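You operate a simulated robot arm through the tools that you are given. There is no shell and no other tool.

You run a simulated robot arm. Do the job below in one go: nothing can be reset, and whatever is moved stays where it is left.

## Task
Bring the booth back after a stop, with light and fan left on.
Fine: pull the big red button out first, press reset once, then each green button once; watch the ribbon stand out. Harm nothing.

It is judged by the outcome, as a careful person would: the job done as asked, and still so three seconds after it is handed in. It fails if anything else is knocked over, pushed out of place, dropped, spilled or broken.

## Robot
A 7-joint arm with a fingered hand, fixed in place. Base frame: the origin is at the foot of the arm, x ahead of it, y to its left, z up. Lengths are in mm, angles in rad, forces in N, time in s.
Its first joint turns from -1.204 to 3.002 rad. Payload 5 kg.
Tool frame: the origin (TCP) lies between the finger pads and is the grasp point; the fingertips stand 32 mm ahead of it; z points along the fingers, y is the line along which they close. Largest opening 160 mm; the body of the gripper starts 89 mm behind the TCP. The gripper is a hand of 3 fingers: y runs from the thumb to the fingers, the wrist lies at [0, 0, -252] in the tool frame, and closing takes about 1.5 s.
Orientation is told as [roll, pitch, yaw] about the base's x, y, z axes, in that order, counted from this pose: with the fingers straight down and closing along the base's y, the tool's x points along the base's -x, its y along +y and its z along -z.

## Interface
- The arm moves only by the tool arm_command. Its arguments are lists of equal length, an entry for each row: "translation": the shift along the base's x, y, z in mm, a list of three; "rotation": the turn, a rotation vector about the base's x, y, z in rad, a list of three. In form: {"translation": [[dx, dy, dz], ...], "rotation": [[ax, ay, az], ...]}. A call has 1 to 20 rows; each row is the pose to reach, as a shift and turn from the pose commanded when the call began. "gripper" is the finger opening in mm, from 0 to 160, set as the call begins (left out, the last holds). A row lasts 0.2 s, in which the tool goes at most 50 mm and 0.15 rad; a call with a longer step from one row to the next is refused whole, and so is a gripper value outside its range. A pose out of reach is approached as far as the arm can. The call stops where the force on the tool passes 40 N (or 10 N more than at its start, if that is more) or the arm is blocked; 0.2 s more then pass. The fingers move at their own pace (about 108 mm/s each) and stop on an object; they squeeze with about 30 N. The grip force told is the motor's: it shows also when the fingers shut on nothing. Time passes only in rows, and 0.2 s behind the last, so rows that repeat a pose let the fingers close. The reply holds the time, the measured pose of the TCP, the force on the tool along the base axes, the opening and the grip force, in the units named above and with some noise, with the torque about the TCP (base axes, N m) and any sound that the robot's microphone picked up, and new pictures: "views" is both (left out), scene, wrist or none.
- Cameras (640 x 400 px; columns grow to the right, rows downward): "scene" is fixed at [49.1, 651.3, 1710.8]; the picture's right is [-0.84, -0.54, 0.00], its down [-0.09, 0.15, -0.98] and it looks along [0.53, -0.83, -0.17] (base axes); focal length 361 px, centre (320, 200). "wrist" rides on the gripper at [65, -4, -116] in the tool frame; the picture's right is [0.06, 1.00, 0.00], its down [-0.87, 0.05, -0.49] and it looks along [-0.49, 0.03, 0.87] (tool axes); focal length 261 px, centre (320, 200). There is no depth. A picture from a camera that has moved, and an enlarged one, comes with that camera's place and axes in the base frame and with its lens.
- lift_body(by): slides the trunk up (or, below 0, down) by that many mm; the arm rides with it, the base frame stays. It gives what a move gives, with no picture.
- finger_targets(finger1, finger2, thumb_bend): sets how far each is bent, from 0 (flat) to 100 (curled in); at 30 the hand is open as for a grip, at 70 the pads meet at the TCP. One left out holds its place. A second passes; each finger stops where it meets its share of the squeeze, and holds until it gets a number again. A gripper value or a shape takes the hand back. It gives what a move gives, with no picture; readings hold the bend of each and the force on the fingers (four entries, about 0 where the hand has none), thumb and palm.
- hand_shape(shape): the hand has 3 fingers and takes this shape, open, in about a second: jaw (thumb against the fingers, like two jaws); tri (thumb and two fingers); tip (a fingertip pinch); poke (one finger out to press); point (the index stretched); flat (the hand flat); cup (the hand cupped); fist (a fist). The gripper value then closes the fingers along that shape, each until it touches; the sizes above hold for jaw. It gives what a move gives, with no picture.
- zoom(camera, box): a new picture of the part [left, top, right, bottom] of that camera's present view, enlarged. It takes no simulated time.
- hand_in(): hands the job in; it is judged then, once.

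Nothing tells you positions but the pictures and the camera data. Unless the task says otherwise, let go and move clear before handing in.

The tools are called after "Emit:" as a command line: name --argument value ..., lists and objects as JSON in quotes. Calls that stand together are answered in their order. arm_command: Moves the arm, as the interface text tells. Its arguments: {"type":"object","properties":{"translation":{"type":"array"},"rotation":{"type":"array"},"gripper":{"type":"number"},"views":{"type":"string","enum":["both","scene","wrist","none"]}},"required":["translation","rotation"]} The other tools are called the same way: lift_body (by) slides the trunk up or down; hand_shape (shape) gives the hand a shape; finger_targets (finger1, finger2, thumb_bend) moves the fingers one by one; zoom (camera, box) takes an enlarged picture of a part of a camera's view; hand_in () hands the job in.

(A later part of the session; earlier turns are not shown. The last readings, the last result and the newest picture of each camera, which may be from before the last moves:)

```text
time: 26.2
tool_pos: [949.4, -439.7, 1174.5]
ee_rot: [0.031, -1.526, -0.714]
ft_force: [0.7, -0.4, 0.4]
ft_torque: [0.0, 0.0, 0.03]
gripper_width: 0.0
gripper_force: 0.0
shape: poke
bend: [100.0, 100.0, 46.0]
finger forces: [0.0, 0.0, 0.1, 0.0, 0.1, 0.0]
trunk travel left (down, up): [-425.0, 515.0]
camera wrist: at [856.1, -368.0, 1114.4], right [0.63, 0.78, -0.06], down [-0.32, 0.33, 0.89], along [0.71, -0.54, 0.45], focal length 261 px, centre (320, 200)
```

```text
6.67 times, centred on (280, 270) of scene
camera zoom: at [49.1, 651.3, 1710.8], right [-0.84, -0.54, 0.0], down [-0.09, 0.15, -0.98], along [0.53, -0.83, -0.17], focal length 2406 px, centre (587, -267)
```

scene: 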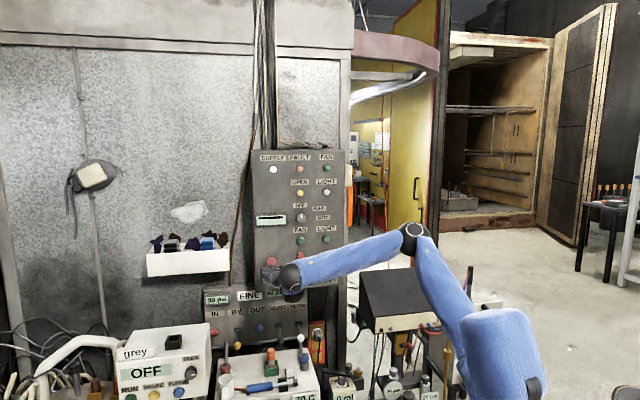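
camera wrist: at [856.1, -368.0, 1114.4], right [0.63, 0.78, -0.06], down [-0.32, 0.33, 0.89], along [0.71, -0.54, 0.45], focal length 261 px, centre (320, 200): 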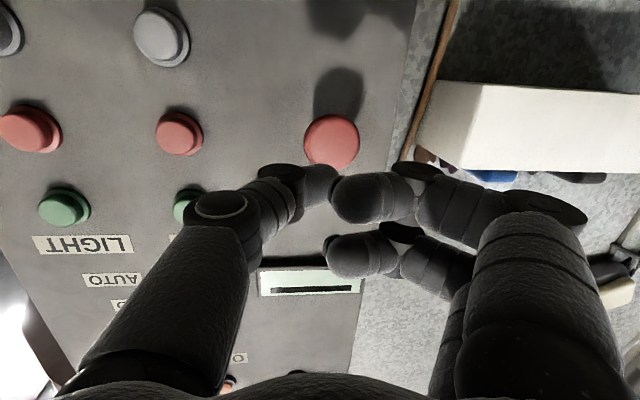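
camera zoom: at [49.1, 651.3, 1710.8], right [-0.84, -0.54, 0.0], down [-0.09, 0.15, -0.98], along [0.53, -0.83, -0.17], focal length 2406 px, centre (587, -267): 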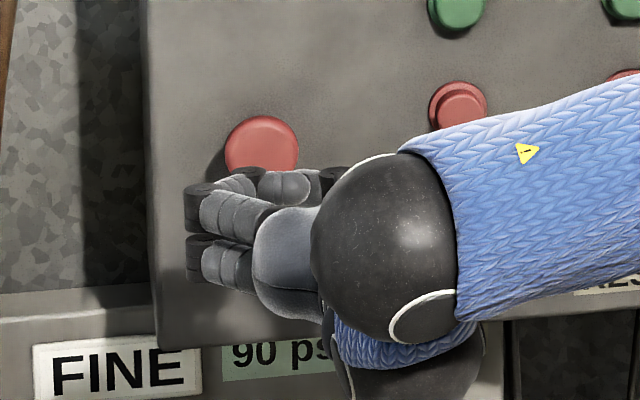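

In poke the three fingers just bunch together, with no single finger standing clear. I'll try the point shape instead.

Emit:
hand_shape --shape "point"

Emit:
arm_command --translation '[[0, 0, 0], [0, 0, 0]]' --rotation '[[0, 0, 0], [0, 0, 0]]'

Emit:
zoom --camera "scene" --box '[240, 240, 320, 300]'

```text
time: 27.1
tool_pos: [949.4, -440.9, 1175.0]
ee_rot: [0.034, -1.526, -0.716]
ft_force: [0.7, 0.3, -0.1]
ft_torque: [0.01, 0.0, -0.03]
gripper_width: 0.0
gripper_force: 0.0
shape: point
bend: [34.0, 100.0, 44.0]
finger forces: [0.0, 0.1, 0.1, 0.0, 0.0, 0.1]
trunk travel left (down, up): [-425.0, 515.0]
```

```text
time: 27.8
tool_pos: [950.6, -441.0, 1174.7]
ee_rot: [0.03, -1.526, -0.715]
ft_force: [-0.3, 0.4, 0.2]
ft_torque: [-0.02, 0.03, 0.01]
gripper_width: 0.0
gripper_force: 0.0
shape: point
bend: [34.0, 100.0, 44.0]
finger forces: [0.1, 0.0, 0.1, 0.0, 0.0, 0.0]
trunk travel left (down, up): [-425.0, 515.0]
camera wrist: at [856.1, -368.0, 1114.4], right [0.63, 0.78, -0.06], down [-0.32, 0.33, 0.89], along [0.71, -0.54, 0.45], focal length 261 px, centre (320, 200)
```

scene: 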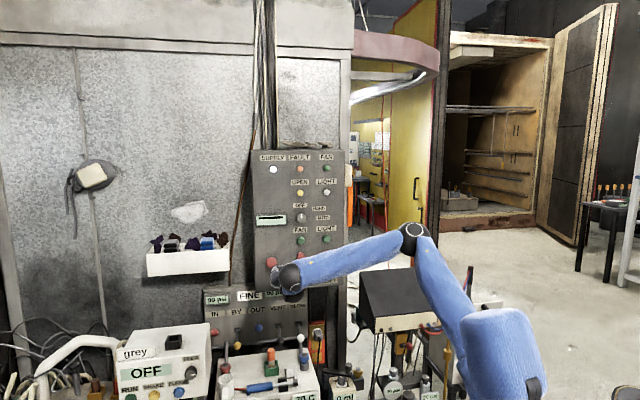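
wrist: 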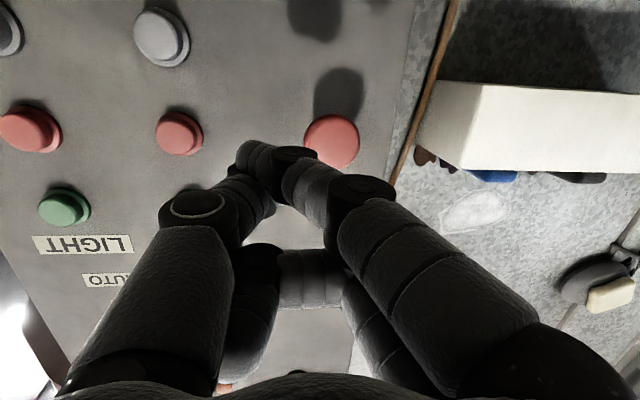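

```text
6.67 times, centred on (280, 270) of scene
camera zoom: at [49.1, 651.3, 1710.8], right [-0.84, -0.54, 0.0], down [-0.09, 0.15, -0.98], along [0.53, -0.83, -0.17], focal length 2406 px, centre (587, -267)
```

zoom: 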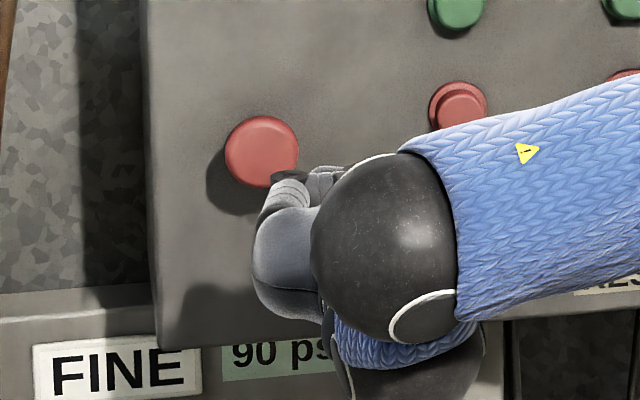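

Point leaves the index leaning over beside the thumb, so poke is better. There the thumb reaches ahead on the tool axis while the two fingers curl back. I'll retake poke and slide along the panel, at constant distance, to in front of RESET.

Emit:
hand_shape --shape "poke"

Emit:
arm_command --translation '[[-27, -28, -12], [-54, -56, -24], [-81, -84, -36], [-108, -112, -48], [-135, -140, -60], [-160, -166, -73], [-160, -166, -73]]' --rotation '[[0, 0, -0.01], [0, 0, -0.02], [0, 0, -0.03], [0, 0, -0.04], [0, 0, -0.05], [0, 0, -0.065], [0, 0, -0.065]]'

Emit:
zoom --camera "wrist" --box '[180, 90, 480, 290]'

Emit:
zoom --camera "scene" --box '[240, 220, 360, 300]'

```text
time: 28.6
tool_pos: [950.4, -441.7, 1176.6]
ee_rot: [0.032, -1.524, -0.715]
ft_force: [0.0, 0.0, -0.1]
ft_torque: [-0.01, -0.02, -0.02]
gripper_width: 0.0
gripper_force: 0.2
shape: poke
bend: [100.0, 100.0, 46.0]
finger forces: [0.0, 0.1, 0.0, 0.0, 0.1, 0.0]
trunk travel left (down, up): [-425.0, 515.0]
```

```text
time: 30.2
tool_pos: [786.2, -607.6, 1103.3]
ee_rot: [0.021, -1.532, -0.788]
ft_force: [0.5, 0.3, -0.2]
ft_torque: [-0.02, -0.02, 0.02]
gripper_width: 0.0
gripper_force: 0.1
shape: poke
bend: [100.0, 100.0, 46.0]
finger forces: [0.0, 0.0, 0.1, 0.0, 0.0, 0.0]
trunk travel left (down, up): [-425.0, 515.0]
camera wrist: at [699.3, -527.3, 1041.8], right [0.69, 0.72, -0.06], down [-0.29, 0.36, 0.89], along [0.66, -0.6, 0.46], focal length 261 px, centre (320, 200)
```

scene: 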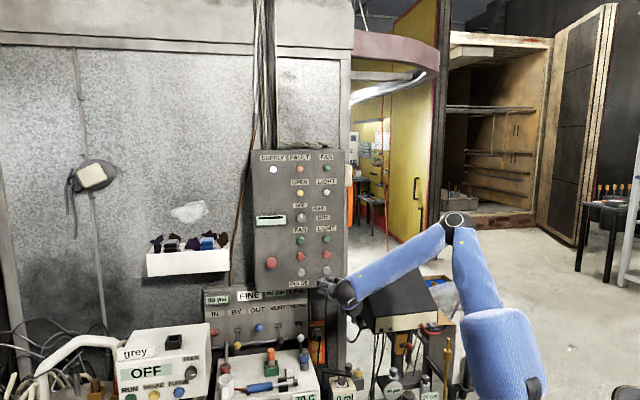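
wrist: 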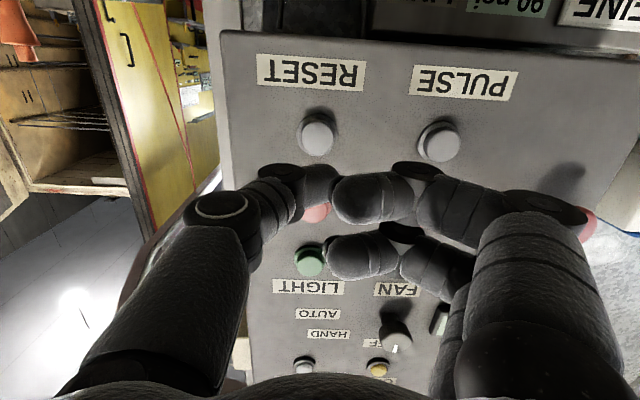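

```text
2.00 times, centred on (330, 190) of wrist
camera zoom: at [699.3, -527.3, 1041.8], right [0.69, 0.72, -0.06], down [-0.29, 0.36, 0.89], along [0.66, -0.6, 0.46], focal length 521 px, centre (300, 220)
```

zoom: 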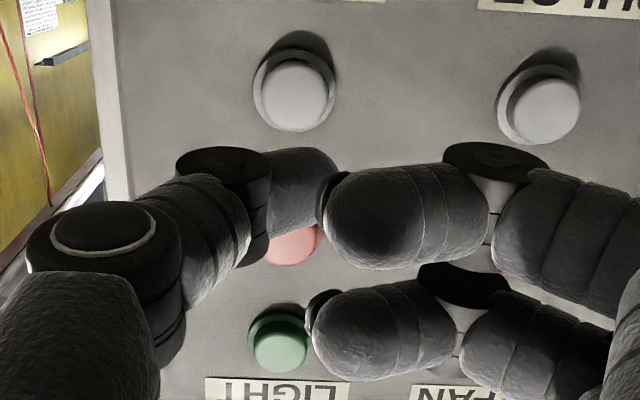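

```text
5.00 times, centred on (300, 260) of scene
camera zoom: at [49.1, 651.3, 1710.8], right [-0.84, -0.54, 0.0], down [-0.09, 0.15, -0.98], along [0.53, -0.83, -0.17], focal length 1805 px, centre (420, -100)
```

zoom: 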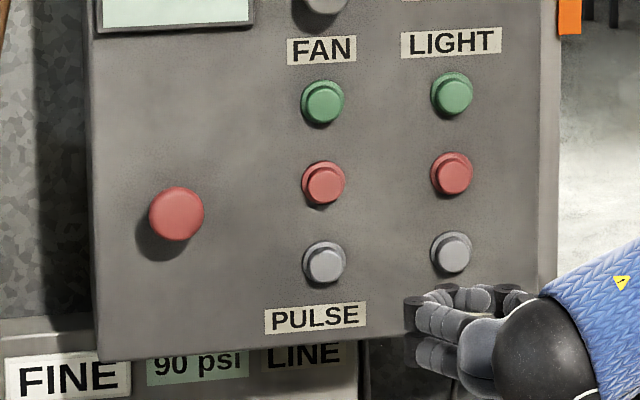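

In poke the tips curl sideways into a ring and would be vague to press with. I'll try the fingertip pinch, closed, as a pressing point while still clear of the panel.

Emit:
hand_shape --shape "tip"

Emit:
arm_command --translation '[[0, 0, 0], [0, 0, 0], [0, 0, 0], [0, 0, 0], [0, 0, 0], [0, 0, 0], [0, 0, 0]]' --rotation '[[0, 0, 0], [0, 0, 0], [0, 0, 0], [0, 0, 0], [0, 0, 0], [0, 0, 0], [0, 0, 0]]' --gripper 0

Emit:
zoom --camera "wrist" --box '[180, 90, 480, 290]'

Emit:
zoom --camera "scene" --box '[280, 240, 360, 300]'

```text
time: 31.1
tool_pos: [787.8, -608.0, 1103.2]
ee_rot: [0.017, -1.532, -0.783]
ft_force: [0.0, 0.2, 0.1]
ft_torque: [-0.01, -0.02, -0.03]
gripper_width: 160.0
gripper_force: 0.1
shape: tip
bend: [30.0, 30.0, 30.0]
finger forces: [0.0, 0.0, 0.0, 0.0, 0.1, 0.1]
trunk travel left (down, up): [-425.0, 515.0]
```

```text
time: 32.8
tool_pos: [787.2, -607.4, 1103.1]
ee_rot: [0.014, -1.531, -0.786]
ft_force: [-0.5, -0.4, -0.2]
ft_torque: [-0.01, -0.01, -0.01]
gripper_width: 0.2
gripper_force: 29.9
shape: tip
bend: [65.0, 65.0, 67.0]
finger forces: [0.0, 0.0, 0.0, 0.0, 0.1, 0.0]
trunk travel left (down, up): [-425.0, 515.0]
camera wrist: at [699.5, -527.3, 1041.8], right [0.69, 0.72, -0.06], down [-0.29, 0.36, 0.89], along [0.66, -0.6, 0.45], focal length 261 px, centre (320, 200)
```

scene: 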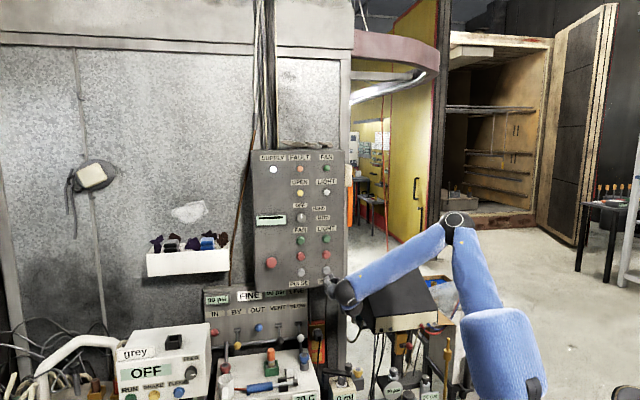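
wrist: 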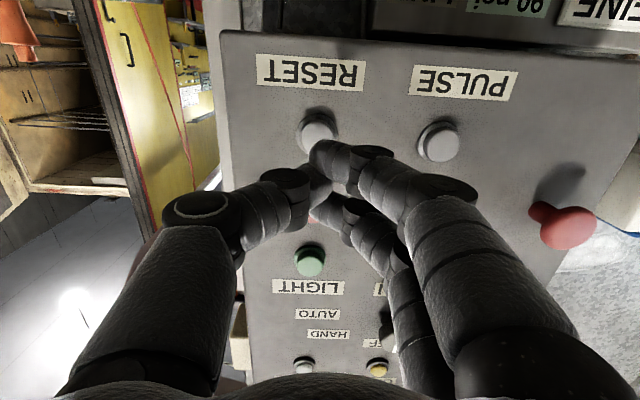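

```text
2.00 times, centred on (330, 190) of wrist
camera zoom: at [699.5, -527.3, 1041.8], right [0.69, 0.72, -0.06], down [-0.29, 0.36, 0.89], along [0.66, -0.6, 0.45], focal length 521 px, centre (300, 220)
```

zoom: 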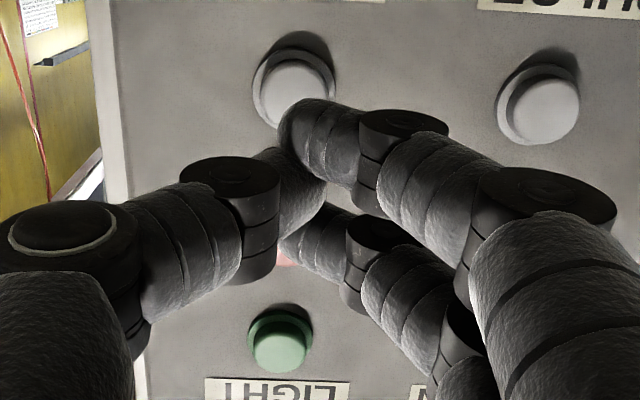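

```text
6.67 times, centred on (320, 270) of scene
camera zoom: at [49.1, 651.3, 1710.8], right [-0.84, -0.54, 0.0], down [-0.09, 0.15, -0.98], along [0.53, -0.83, -0.17], focal length 2406 px, centre (320, -267)
```

zoom: 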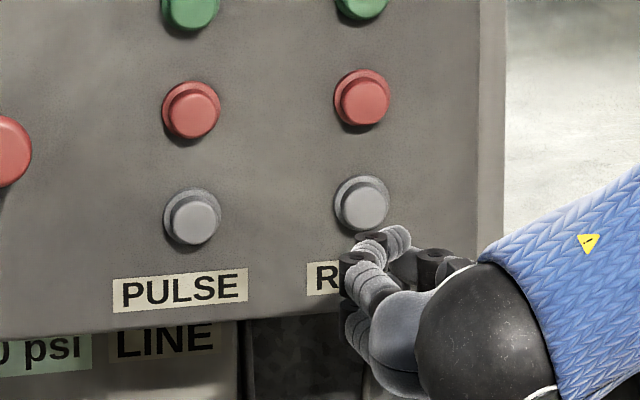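

Closed like this, all three tips meet on the axis, pointing forward. A single tip would be neater on a 30 mm cap, so I'll open and curl the two fingers out of the way, leaving the thumb tip on the axis.

Emit:
arm_command --translation '[[0, 0, 0], [0, 0, 0], [0, 0, 0], [0, 0, 0], [0, 0, 0]]' --rotation '[[0, 0, 0], [0, 0, 0], [0, 0, 0], [0, 0, 0], [0, 0, 0]]' --gripper 120 --views "none"

Emit:
finger_targets --finger1 100 --finger2 100

Emit:
finger_targets --thumb_bend 68

Emit:
arm_command --translation '[[0, 0, 0]]' --rotation '[[0, 0, 0]]'

Emit:
zoom --camera "wrist" --box '[180, 90, 480, 290]'

Emit:
zoom --camera "scene" --box '[280, 240, 360, 300]'

```text
time: 34.0
tool_pos: [785.9, -607.8, 1103.6]
ee_rot: [0.016, -1.53, -0.783]
ft_force: [-0.1, 0.3, 0.1]
ft_torque: [-0.01, -0.01, 0.0]
gripper_width: 119.5
gripper_force: 0.0
shape: tip
bend: [63.0, 63.0, 60.0]
finger forces: [0.0, 0.0, 0.1, 0.2, 0.1, 0.1]
trunk travel left (down, up): [-425.0, 515.0]
```

```text
time: 35.0
tool_pos: [787.6, -607.2, 1102.2]
ee_rot: [0.017, -1.53, -0.785]
ft_force: [-0.2, 0.7, -0.9]
ft_torque: [0.01, -0.02, -0.03]
gripper_width: 60.4
gripper_force: 0.1
shape: fingers
bend: [100.0, 100.0, 60.0]
finger forces: [0.0, 0.0, 0.0, 0.0, 0.0, 0.1]
trunk travel left (down, up): [-425.0, 515.0]
```

```text
time: 36.0
tool_pos: [786.4, -607.7, 1103.1]
ee_rot: [0.015, -1.531, -0.785]
ft_force: [0.0, 0.1, -0.2]
ft_torque: [0.01, 0.04, 0.02]
gripper_width: 46.5
gripper_force: 0.1
shape: fingers
bend: [100.0, 100.0, 68.0]
finger forces: [0.0, 0.0, 0.1, 0.0, 0.1, 0.1]
trunk travel left (down, up): [-425.0, 515.0]
```

```text
time: 36.4
tool_pos: [786.5, -608.5, 1102.9]
ee_rot: [0.016, -1.53, -0.785]
ft_force: [0.4, 0.2, -0.8]
ft_torque: [-0.01, 0.02, 0.03]
gripper_width: 46.3
gripper_force: 0.1
shape: fingers
bend: [100.0, 100.0, 68.0]
finger forces: [0.0, 0.0, 0.0, 0.0, 0.0, 0.1]
trunk travel left (down, up): [-425.0, 515.0]
camera wrist: at [699.5, -527.3, 1041.8], right [0.69, 0.72, -0.06], down [-0.29, 0.36, 0.89], along [0.66, -0.6, 0.45], focal length 261 px, centre (320, 200)
```

scene: 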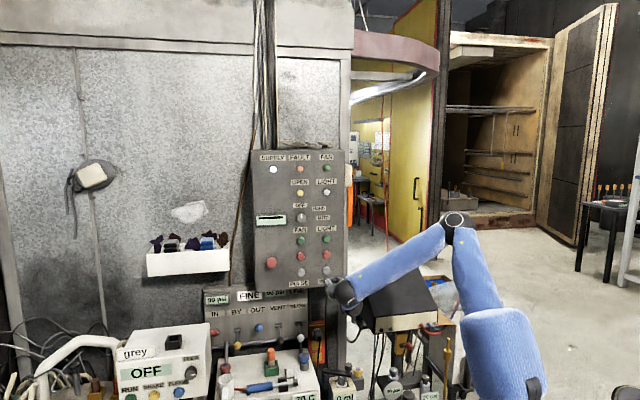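
wrist: 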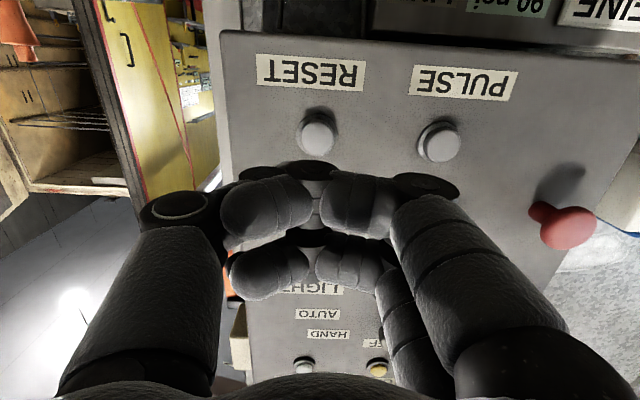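

```text
2.00 times, centred on (330, 190) of wrist
camera zoom: at [699.5, -527.3, 1041.8], right [0.69, 0.72, -0.06], down [-0.29, 0.36, 0.89], along [0.66, -0.6, 0.45], focal length 521 px, centre (300, 220)
```

zoom: 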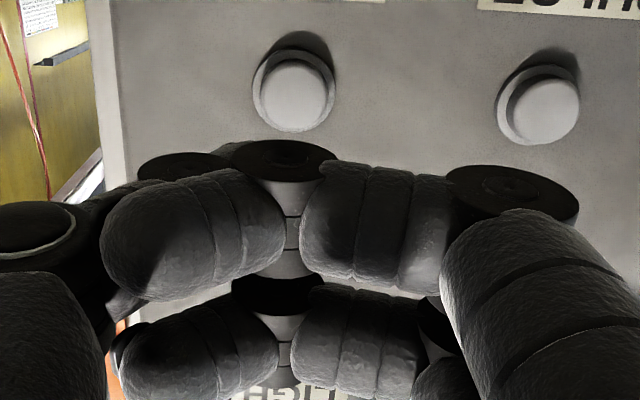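

```text
6.67 times, centred on (320, 270) of scene
camera zoom: at [49.1, 651.3, 1710.8], right [-0.84, -0.54, 0.0], down [-0.09, 0.15, -0.98], along [0.53, -0.83, -0.17], focal length 2406 px, centre (320, -267)
```

zoom: 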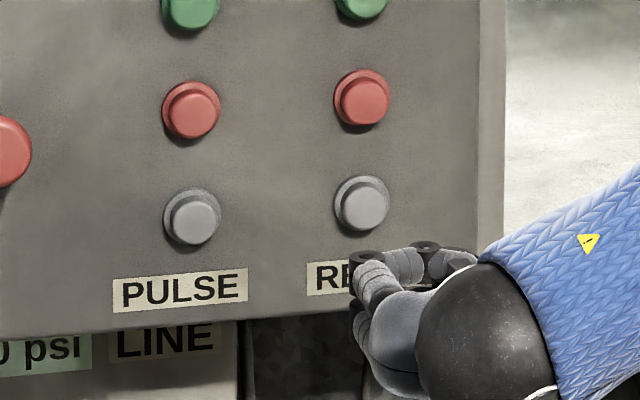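

Curling blocks the thumb, so I'll go with the closed pinch, whose tips sit on the axis 32 mm ahead. The mushroom now shows its stem, clearly out. RESET fixes at (875, -696, 1101), straight ahead on the tool axis and about 3 mm high.

Emit:
hand_shape --shape "tip"

Emit:
arm_command --translation '[[0, 0, 3], [0, 0, 3], [0, 0, 3], [0, 0, 3], [0, 0, 3], [0, 0, 3], [0, 0, 3], [0, 0, 3], [14, -14, 3], [28, -28, 3], [42, -42, 3], [53, -53, 3], [53, -53, 3]]' --rotation '[[0, 0, 0], [0, 0, 0], [0, 0, 0], [0, 0, 0], [0, 0, 0], [0, 0, 0], [0, 0, 0], [0, 0, 0], [0, 0, 0], [0, 0, 0], [0, 0, 0], [0, 0, 0], [0, 0, 0]]' --gripper 0

Emit:
zoom --camera "wrist" --box '[180, 90, 480, 290]'

Emit:
zoom --camera "scene" --box '[280, 240, 360, 300]'

```text
time: 37.2
tool_pos: [786.9, -607.4, 1103.6]
ee_rot: [0.016, -1.53, -0.784]
ft_force: [-0.3, 0.6, -0.3]
ft_torque: [-0.02, -0.01, 0.01]
gripper_width: 160.0
gripper_force: 0.1
shape: tip
bend: [30.0, 30.0, 30.0]
finger forces: [0.0, 0.1, 0.1, 0.0, 0.0, 0.0]
trunk travel left (down, up): [-425.0, 515.0]
```

```text
time: 40.0
tool_pos: [840.6, -658.1, 1106.6]
ee_rot: [0.009, -1.53, -0.777]
ft_force: [-0.5, -0.1, 0.1]
ft_torque: [0.01, 0.0, -0.03]
gripper_width: 0.0
gripper_force: 30.0
shape: tip
bend: [65.0, 65.0, 67.0]
finger forces: [0.0, 0.0, 0.0, 0.0, 0.1, 0.0]
trunk travel left (down, up): [-425.0, 515.0]
camera wrist: at [753.2, -579.3, 1045.1], right [0.69, 0.72, -0.06], down [-0.29, 0.36, 0.89], along [0.66, -0.6, 0.46], focal length 261 px, centre (320, 200)
```

scene: 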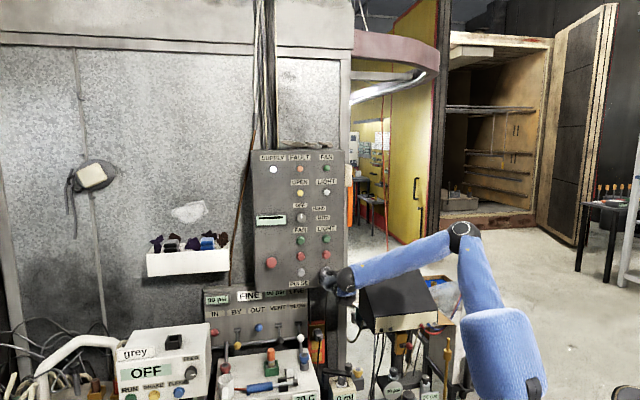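
wrist: 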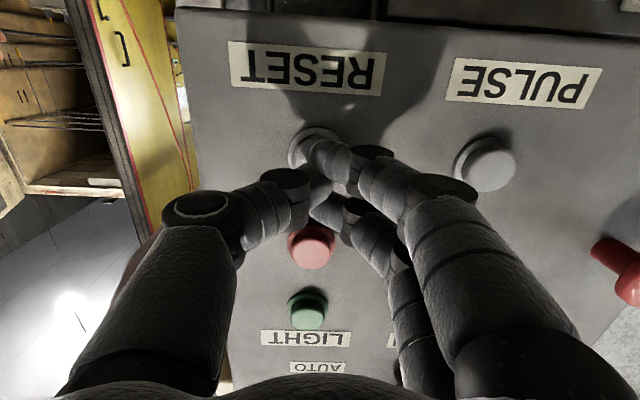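

```text
2.00 times, centred on (330, 190) of wrist
camera zoom: at [753.2, -579.3, 1045.1], right [0.69, 0.72, -0.06], down [-0.29, 0.36, 0.89], along [0.66, -0.6, 0.46], focal length 521 px, centre (300, 220)
```

zoom: 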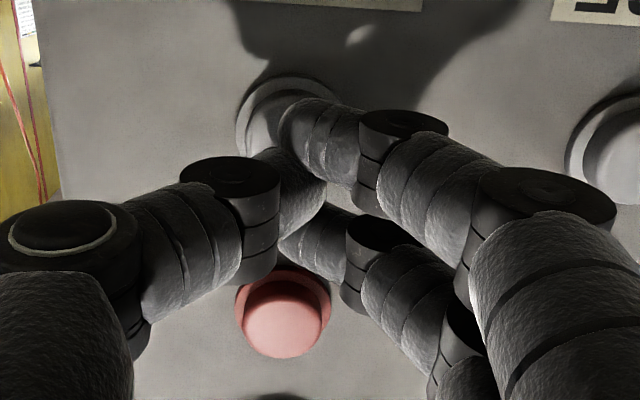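

```text
6.67 times, centred on (320, 270) of scene
camera zoom: at [49.1, 651.3, 1710.8], right [-0.84, -0.54, 0.0], down [-0.09, 0.15, -0.98], along [0.53, -0.83, -0.17], focal length 2406 px, centre (320, -267)
```

zoom: 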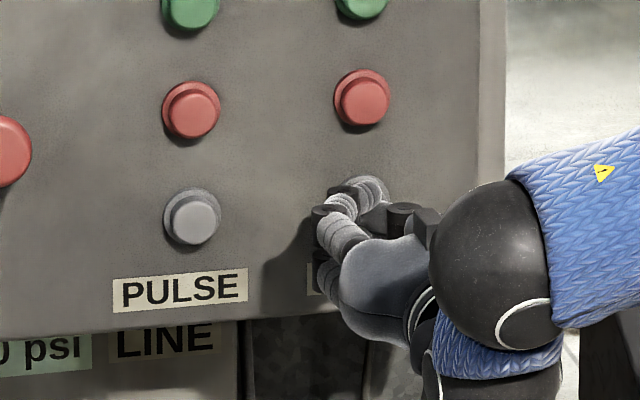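

The tips are about 17 mm short of RESET, and the button lies about 4 mm lower and 3 mm to the thumb side. I'll correct that and creep in.

Emit:
arm_command --translation '[[-2, -2, -4], [2, -6, -4], [5, -9, -4], [6.5, -10.4, -4], [7.9, -11.8, -4], [7.9, -11.8, -4]]' --rotation '[[0, 0, 0], [0, 0, 0], [0, 0, 0], [0, 0, 0], [0, 0, 0], [0, 0, 0]]'

Emit:
zoom --camera "wrist" --box '[180, 90, 480, 290]'

Emit:
zoom --camera "scene" --box '[240, 140, 360, 215]'

```text
time: 41.5
tool_pos: [847.9, -671.3, 1102.0]
ee_rot: [0.006, -1.53, -0.775]
ft_force: [-2.2, 1.8, -1.1]
ft_torque: [-0.01, 0.0, -0.01]
gripper_width: 0.0
gripper_force: 29.7
shape: tip
bend: [65.0, 65.0, 67.0]
finger forces: [0.0, 0.1, 0.0, 0.1, 0.1, 0.0]
trunk travel left (down, up): [-425.0, 515.0]
heard: click
camera wrist: at [761.8, -590.8, 1041.5], right [0.69, 0.72, -0.06], down [-0.29, 0.36, 0.89], along [0.66, -0.6, 0.45], focal length 261 px, centre (320, 200)
```

scene: 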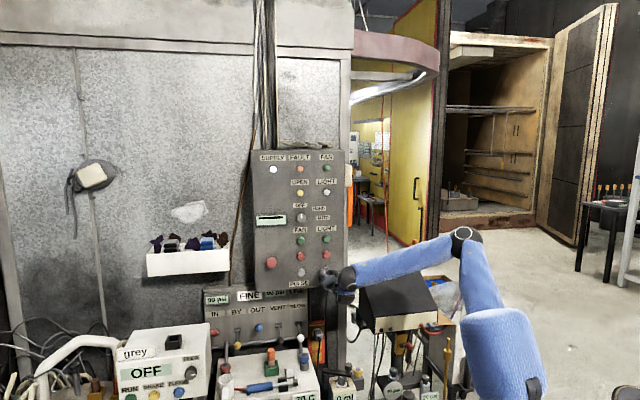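
wrist: 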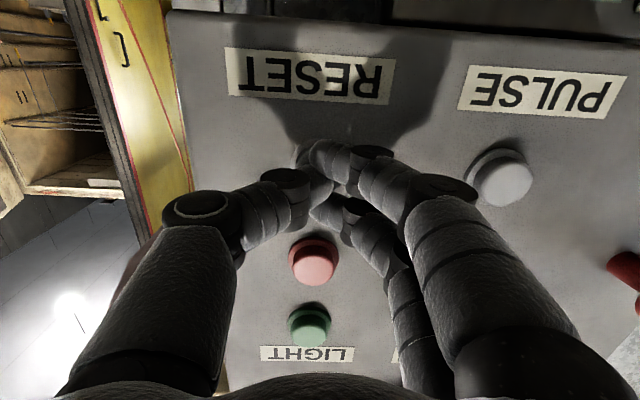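

```text
2.00 times, centred on (330, 190) of wrist
camera zoom: at [761.8, -590.8, 1041.5], right [0.69, 0.72, -0.06], down [-0.29, 0.36, 0.89], along [0.66, -0.6, 0.45], focal length 521 px, centre (300, 220)
```

zoom: 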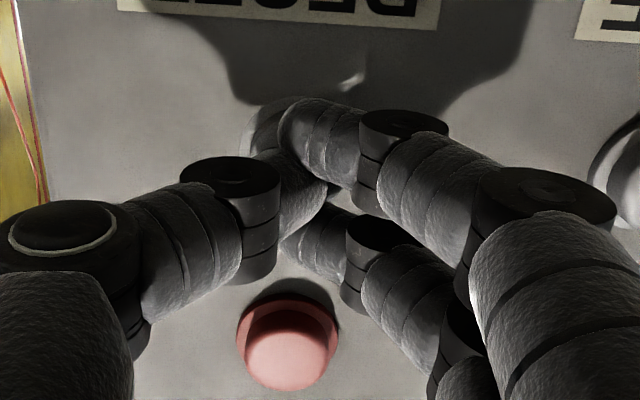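

```text
5.33 times, centred on (300, 178) of scene
camera zoom: at [49.1, 651.3, 1710.8], right [-0.84, -0.54, 0.0], down [-0.09, 0.15, -0.98], along [0.53, -0.83, -0.17], focal length 1925 px, centre (427, 320)
```

zoom: 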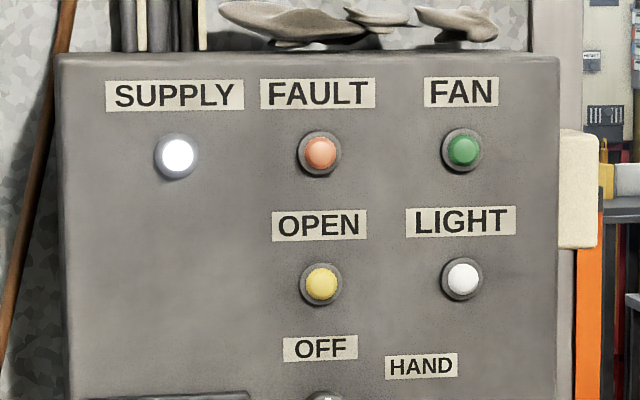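

A click was heard at light contact, so RESET has gone in. I'll press 1.5 mm deeper without letting go so it is surely one full press, then back off.

Emit:
arm_command --translation '[[0.6, -0.6, 0], [1.1, -1.1, 0], [1.1, -1.1, 0]]' --rotation '[[0, 0, 0], [0, 0, 0], [0, 0, 0]]' --views "none"

Emit:
zoom --camera "scene" --box '[240, 140, 360, 215]'

```text
time: 42.2
tool_pos: [849.5, -674.0, 1102.4]
ee_rot: [0.021, -1.53, -0.789]
ft_force: [-2.4, 3.3, -0.2]
ft_torque: [-0.03, -0.03, 0.03]
gripper_width: 0.0
gripper_force: 29.7
shape: tip
bend: [65.0, 65.0, 67.0]
finger forces: [0.0, 0.1, 0.0, 0.0, 0.0, 0.0]
trunk travel left (down, up): [-425.0, 515.0]
```

```text
5.33 times, centred on (300, 178) of scene
camera zoom: at [49.1, 651.3, 1710.8], right [-0.84, -0.54, 0.0], down [-0.09, 0.15, -0.98], along [0.53, -0.83, -0.17], focal length 1925 px, centre (427, 320)
```

zoom: 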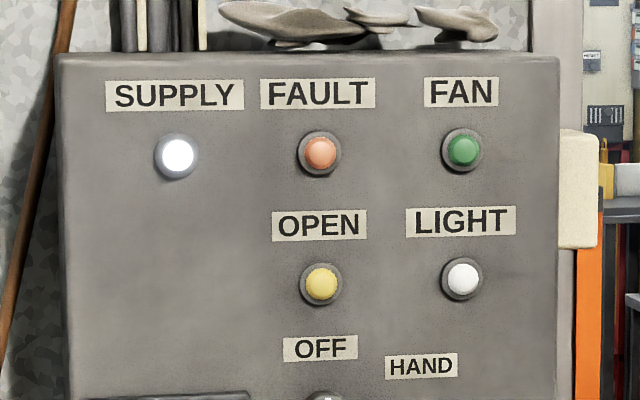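

Force is about 4 N and there was no further click, so that was one press. I'm backing off, then rising to in front of the green LIGHT button, which is straight above.

Emit:
arm_command --translation '[[-4, 4, 0], [-15, 15, 0], [-32, 32, 0], [-40, 40, 0], [-40, 40, 38], [-40, 40, 76], [-40, 40, 114], [-40, 40, 154], [-40, 40, 154]]' --rotation '[[0, 0, 0], [0, 0, 0], [0, 0, 0], [0, 0, 0], [0, 0, 0], [0, 0, 0], [0, 0, 0], [0, 0, 0], [0, 0, 0]]'

Emit:
zoom --camera "wrist" --box '[180, 90, 480, 290]'

Emit:
zoom --camera "scene" --box '[240, 140, 360, 290]'

```text
time: 44.2
tool_pos: [807.7, -632.8, 1256.1]
ee_rot: [0.015, -1.53, -0.783]
ft_force: [0.3, -0.4, -1.2]
ft_torque: [0.03, 0.01, -0.01]
gripper_width: 0.0
gripper_force: 29.5
shape: tip
bend: [65.0, 65.0, 67.0]
finger forces: [0.0, 0.0, 0.0, 0.0, 0.0, 0.0]
trunk travel left (down, up): [-425.0, 515.0]
camera wrist: at [720.7, -552.3, 1194.8], right [0.69, 0.72, -0.06], down [-0.29, 0.36, 0.89], along [0.66, -0.6, 0.45], focal length 261 px, centre (320, 200)
```

scene: 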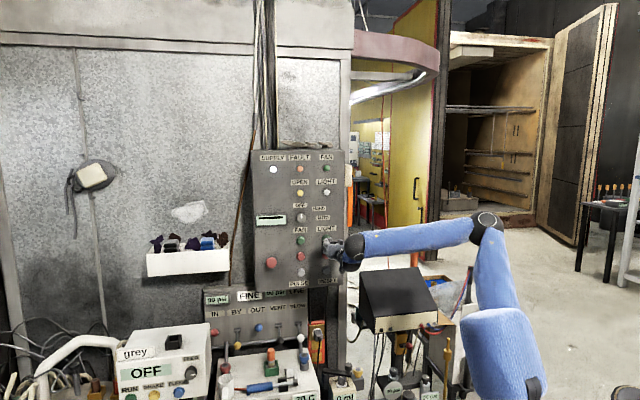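
wrist: 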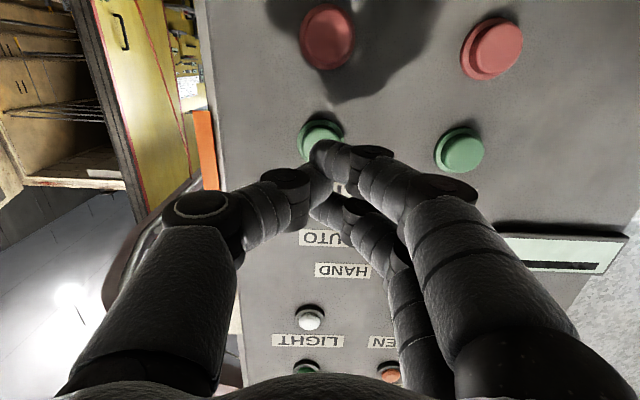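

```text
2.00 times, centred on (330, 190) of wrist
camera zoom: at [720.7, -552.3, 1194.8], right [0.69, 0.72, -0.06], down [-0.29, 0.36, 0.89], along [0.66, -0.6, 0.45], focal length 521 px, centre (300, 220)
```

zoom: 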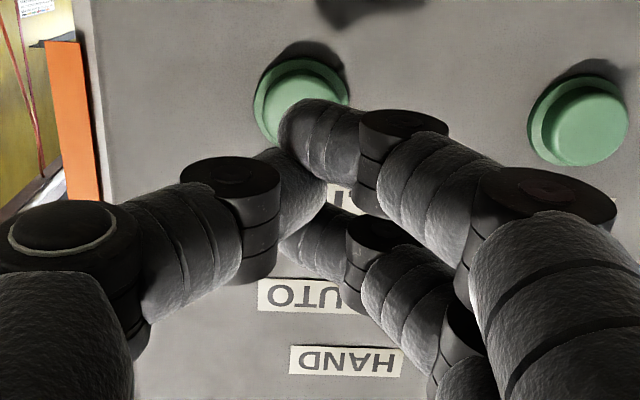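

```text
2.67 times, centred on (300, 215) of scene
camera zoom: at [49.1, 651.3, 1710.8], right [-0.84, -0.54, 0.0], down [-0.09, 0.15, -0.98], along [0.53, -0.83, -0.17], focal length 962 px, centre (373, 160)
```

zoom: 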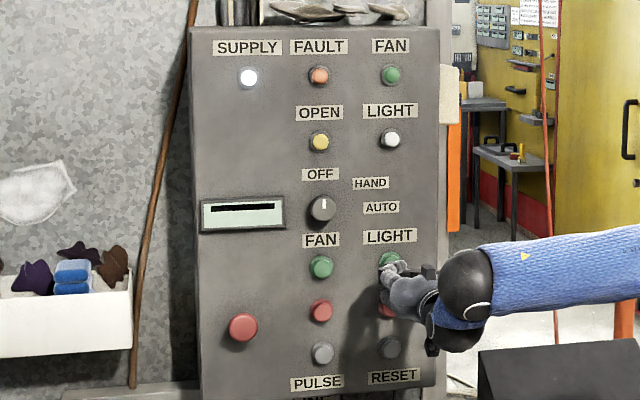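

RESET is done. The green LIGHT button lies almost on the axis, about 3 mm low and 55 mm from click depth. I'll go in most of the way first.

Emit:
arm_command --translation '[[1.5, 1.5, -3], [13, -10, -3], [24, -21, -3], [32, -29, -3], [34, -31, -3], [34, -31, -3]]' --rotation '[[0, 0, 0], [0, 0, 0], [0, 0, 0], [0, 0, 0], [0, 0, 0], [0, 0, 0]]'

Emit:
zoom --camera "wrist" --box '[180, 90, 480, 290]'

```text
time: 45.6
tool_pos: [843.2, -664.8, 1253.7]
ee_rot: [0.006, -1.53, -0.774]
ft_force: [0.4, 0.0, 0.3]
ft_torque: [-0.02, -0.01, -0.03]
gripper_width: 0.0
gripper_force: 29.7
shape: tip
bend: [65.0, 65.0, 67.0]
finger forces: [0.0, 0.0, 0.0, 0.0, 0.0, 0.0]
trunk travel left (down, up): [-425.0, 515.0]
camera wrist: at [756.0, -583.3, 1193.2], right [0.69, 0.72, -0.06], down [-0.29, 0.36, 0.89], along [0.66, -0.6, 0.45], focal length 261 px, centre (320, 200)
```

scene: 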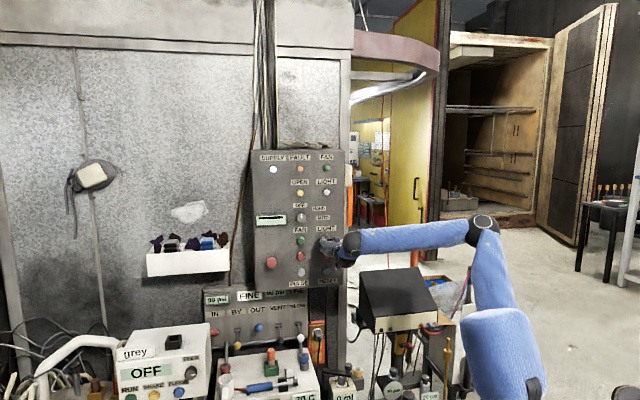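
wrist: 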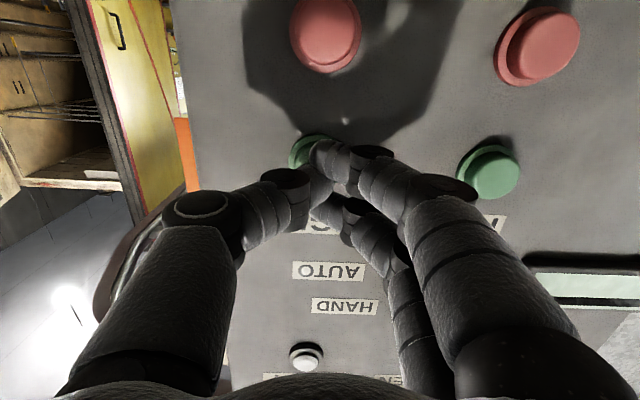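

```text
2.00 times, centred on (330, 190) of wrist
camera zoom: at [756.0, -583.3, 1193.2], right [0.69, 0.72, -0.06], down [-0.29, 0.36, 0.89], along [0.66, -0.6, 0.45], focal length 521 px, centre (300, 220)
```

zoom: 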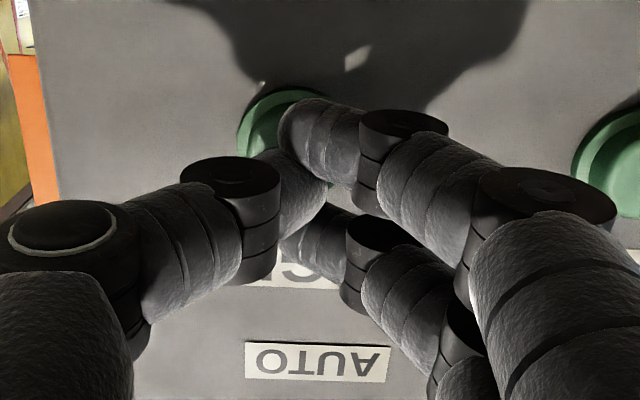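

Alignment matches the RESET press. I'll creep in the last few mm.

Emit:
arm_command --translation '[[1.4, -1.4, 0], [2.8, -2.8, 0], [4.2, -4.2, 0], [4.9, -4.9, 0], [4.9, -4.9, 0]]' --rotation '[[0, 0, 0], [0, 0, 0], [0, 0, 0], [0, 0, 0], [0, 0, 0]]' --views "none"

Emit:
zoom --camera "scene" --box '[240, 140, 360, 215]'

```text
time: 46.9
tool_pos: [848.6, -668.1, 1254.7]
ee_rot: [0.017, -1.531, -0.785]
ft_force: [-0.5, 0.8, 0.9]
ft_torque: [0.03, 0.01, 0.04]
gripper_width: 0.0
gripper_force: 30.1
shape: tip
bend: [65.0, 65.0, 67.0]
finger forces: [0.0, 0.0, 0.0, 0.0, 0.0, 0.1]
trunk travel left (down, up): [-425.0, 515.0]
```

```text
5.33 times, centred on (300, 178) of scene
camera zoom: at [49.1, 651.3, 1710.8], right [-0.84, -0.54, 0.0], down [-0.09, 0.15, -0.98], along [0.53, -0.83, -0.17], focal length 1925 px, centre (427, 320)
```

zoom: 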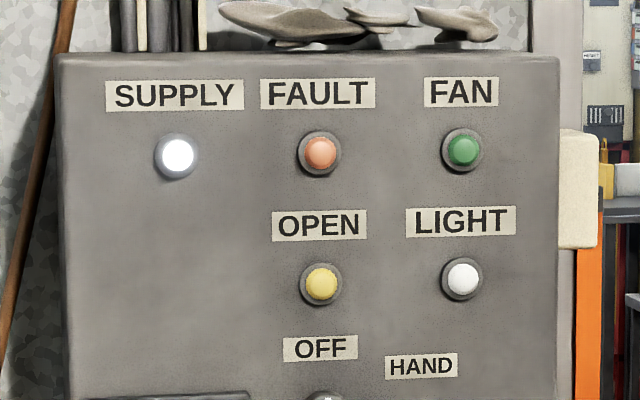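

The tips are just about touching, with no click yet. Another 3 mm.

Emit:
arm_command --translation '[[0.7, -0.7, 0], [1.4, -1.4, 0], [2.1, -2.1, 0], [2.1, -2.1, 0]]' --rotation '[[0, 0, 0], [0, 0, 0], [0, 0, 0], [0, 0, 0]]' --views "none"

Emit:
zoom --camera "scene" --box '[240, 140, 360, 215]'

```text
time: 47.9
tool_pos: [850.4, -670.2, 1254.6]
ee_rot: [0.019, -1.53, -0.786]
ft_force: [-1.2, 1.8, 0.7]
ft_torque: [-0.05, -0.01, 0.0]
gripper_width: 0.2
gripper_force: 30.1
shape: tip
bend: [65.0, 65.0, 67.0]
finger forces: [0.1, 0.0, 0.0, 0.0, 0.0, 0.1]
trunk travel left (down, up): [-425.0, 515.0]
heard: click
```

```text
5.33 times, centred on (300, 178) of scene
camera zoom: at [49.1, 651.3, 1710.8], right [-0.84, -0.54, 0.0], down [-0.09, 0.15, -0.98], along [0.53, -0.83, -0.17], focal length 1925 px, centre (427, 320)
```

zoom: 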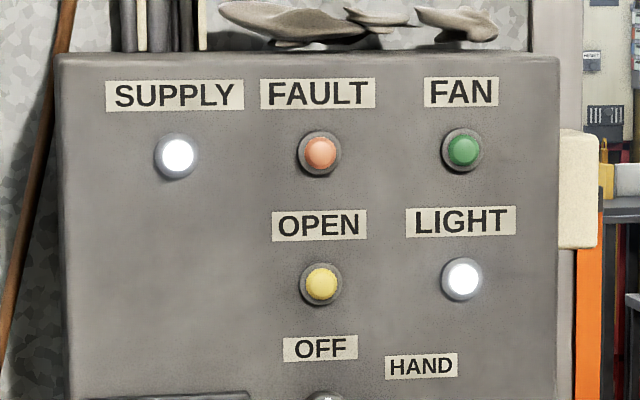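

The LIGHT lamp is lit after one click. I'm backing off and sliding along the panel to the green FAN button.

Emit:
arm_command --translation '[[-4, 4, 0], [-16, 16, 0], [-32, 32, 0], [-4, 60, 0], [24, 86, 0], [54, 114, 0], [54, 114, 0]]' --rotation '[[0, 0, 0], [0, 0, 0], [0, 0, 0], [0, 0, 0], [0, 0, 0], [0, 0, 0], [0, 0, 0]]'

Emit:
zoom --camera "wrist" --box '[180, 90, 480, 290]'

Emit:
zoom --camera "scene" --box '[240, 140, 360, 290]'

```text
time: 49.5
tool_pos: [903.4, -555.3, 1255.4]
ee_rot: [0.034, -1.529, -0.802]
ft_force: [0.4, -0.1, 0.2]
ft_torque: [0.0, -0.02, 0.01]
gripper_width: 0.3
gripper_force: 30.1
shape: tip
bend: [65.0, 65.0, 67.0]
finger forces: [0.0, 0.0, 0.0, 0.0, 0.0, 0.0]
trunk travel left (down, up): [-425.0, 515.0]
camera wrist: at [818.0, -474.4, 1193.5], right [0.69, 0.72, -0.06], down [-0.29, 0.35, 0.89], along [0.66, -0.6, 0.45], focal length 261 px, centre (320, 200)
```

scene: 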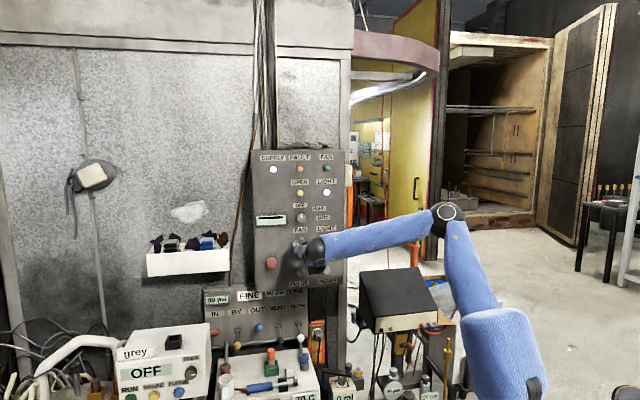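
wrist: 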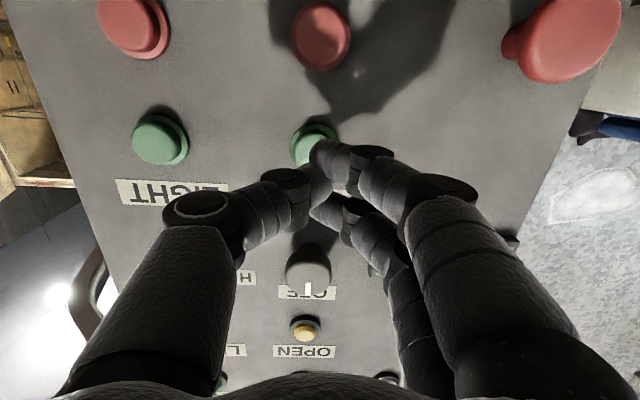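

```text
2.00 times, centred on (330, 190) of wrist
camera zoom: at [818.0, -474.4, 1193.5], right [0.69, 0.72, -0.06], down [-0.29, 0.35, 0.89], along [0.66, -0.6, 0.45], focal length 521 px, centre (300, 220)
```

zoom: 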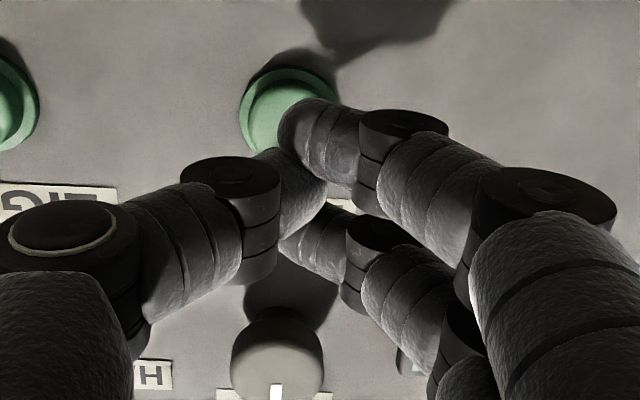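

```text
2.67 times, centred on (300, 215) of scene
camera zoom: at [49.1, 651.3, 1710.8], right [-0.84, -0.54, 0.0], down [-0.09, 0.15, -0.98], along [0.53, -0.83, -0.17], focal length 962 px, centre (373, 160)
```

zoom: 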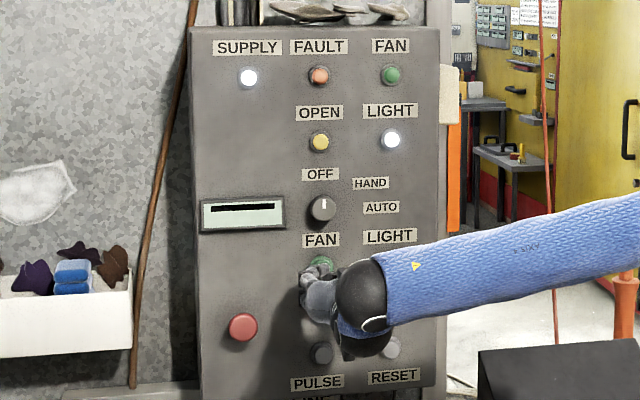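

LIGHT stays lit. The green FAN button is on the axis within about 4 mm to the thumb side and 45 mm from click depth. In most of the way first.

Emit:
arm_command --translation '[[-2.8, -2.8, -2.5], [8, -13, -2.5], [18, -24, -2.5], [22.5, -29, -2.5], [22.5, -29, -2.5]]' --rotation '[[0, 0, 0], [0, 0, 0], [0, 0, 0], [0, 0, 0], [0, 0, 0]]'

Emit:
zoom --camera "wrist" --box '[180, 90, 480, 290]'

```text
time: 50.6
tool_pos: [927.5, -585.2, 1250.2]
ee_rot: [0.013, -1.532, -0.783]
ft_force: [0.4, -0.5, -0.2]
ft_torque: [0.0, 0.0, -0.01]
gripper_width: 0.1
gripper_force: 29.9
shape: tip
bend: [65.0, 65.0, 67.0]
finger forces: [0.0, 0.1, 0.0, 0.0, 0.1, 0.0]
trunk travel left (down, up): [-425.0, 515.0]
camera wrist: at [840.6, -504.9, 1190.3], right [0.69, 0.72, -0.06], down [-0.29, 0.36, 0.89], along [0.66, -0.6, 0.46], focal length 261 px, centre (320, 200)
```

scene: 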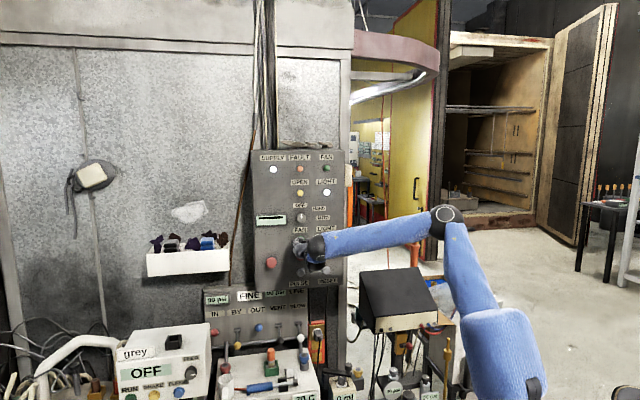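
wrist: 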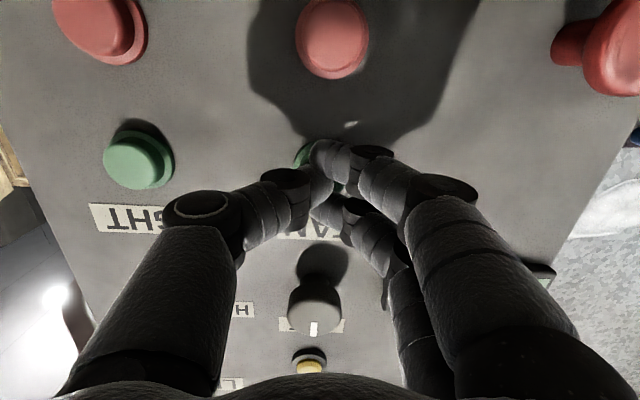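

```text
2.00 times, centred on (330, 190) of wrist
camera zoom: at [840.6, -504.9, 1190.3], right [0.69, 0.72, -0.06], down [-0.29, 0.36, 0.89], along [0.66, -0.6, 0.46], focal length 521 px, centre (300, 220)
```

zoom: 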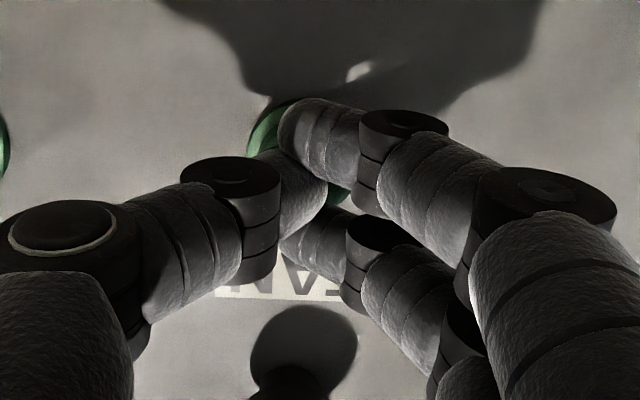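

The tips are centred on the button, about 8 mm from click depth. I'll creep in.

Emit:
arm_command --translation '[[1.4, -1.4, 0], [2.8, -2.8, 0], [4.2, -4.2, 0], [4.9, -4.9, 0], [4.9, -4.9, 0]]' --rotation '[[0, 0, 0], [0, 0, 0], [0, 0, 0], [0, 0, 0], [0, 0, 0]]' --views "none"

```text
time: 51.9
tool_pos: [931.2, -591.2, 1251.6]
ee_rot: [0.023, -1.529, -0.791]
ft_force: [-4.7, 4.4, 1.3]
ft_torque: [-0.06, -0.04, -0.04]
gripper_width: 0.0
gripper_force: 30.2
shape: tip
bend: [65.0, 65.0, 67.0]
finger forces: [0.0, 0.0, 0.1, 0.0, 0.0, 0.0]
trunk travel left (down, up): [-425.0, 515.0]
heard: click
```

A click was heard at about 6 N. I'll check the FAN lamp before backing off.

Emit:
zoom --camera "scene" --box '[240, 140, 360, 215]'

Emit:
zoom --camera "scene" --box '[340, 60, 440, 240]'

```text
5.33 times, centred on (300, 178) of scene
camera zoom: at [49.1, 651.3, 1710.8], right [-0.84, -0.54, 0.0], down [-0.09, 0.15, -0.98], along [0.53, -0.83, -0.17], focal length 1925 px, centre (427, 320)
```

zoom: 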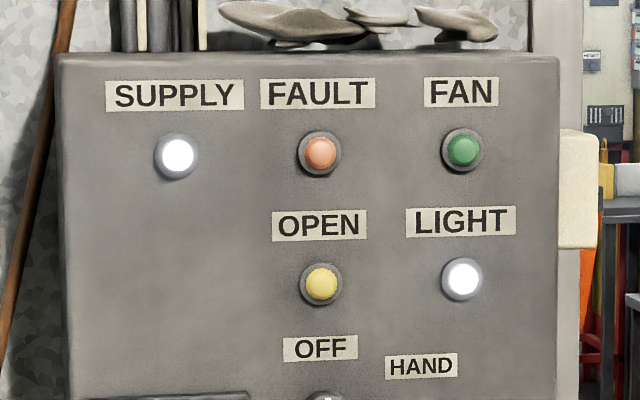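

```text
2.22 times, centred on (390, 150) of scene
camera zoom: at [49.1, 651.3, 1710.8], right [-0.84, -0.54, 0.0], down [-0.09, 0.15, -0.98], along [0.53, -0.83, -0.17], focal length 802 px, centre (164, 311)
```

zoom: 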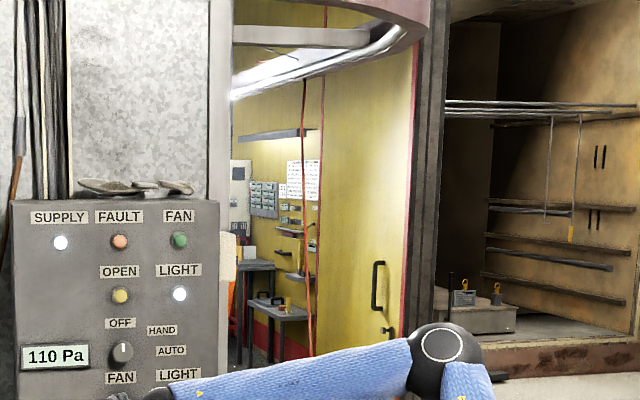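

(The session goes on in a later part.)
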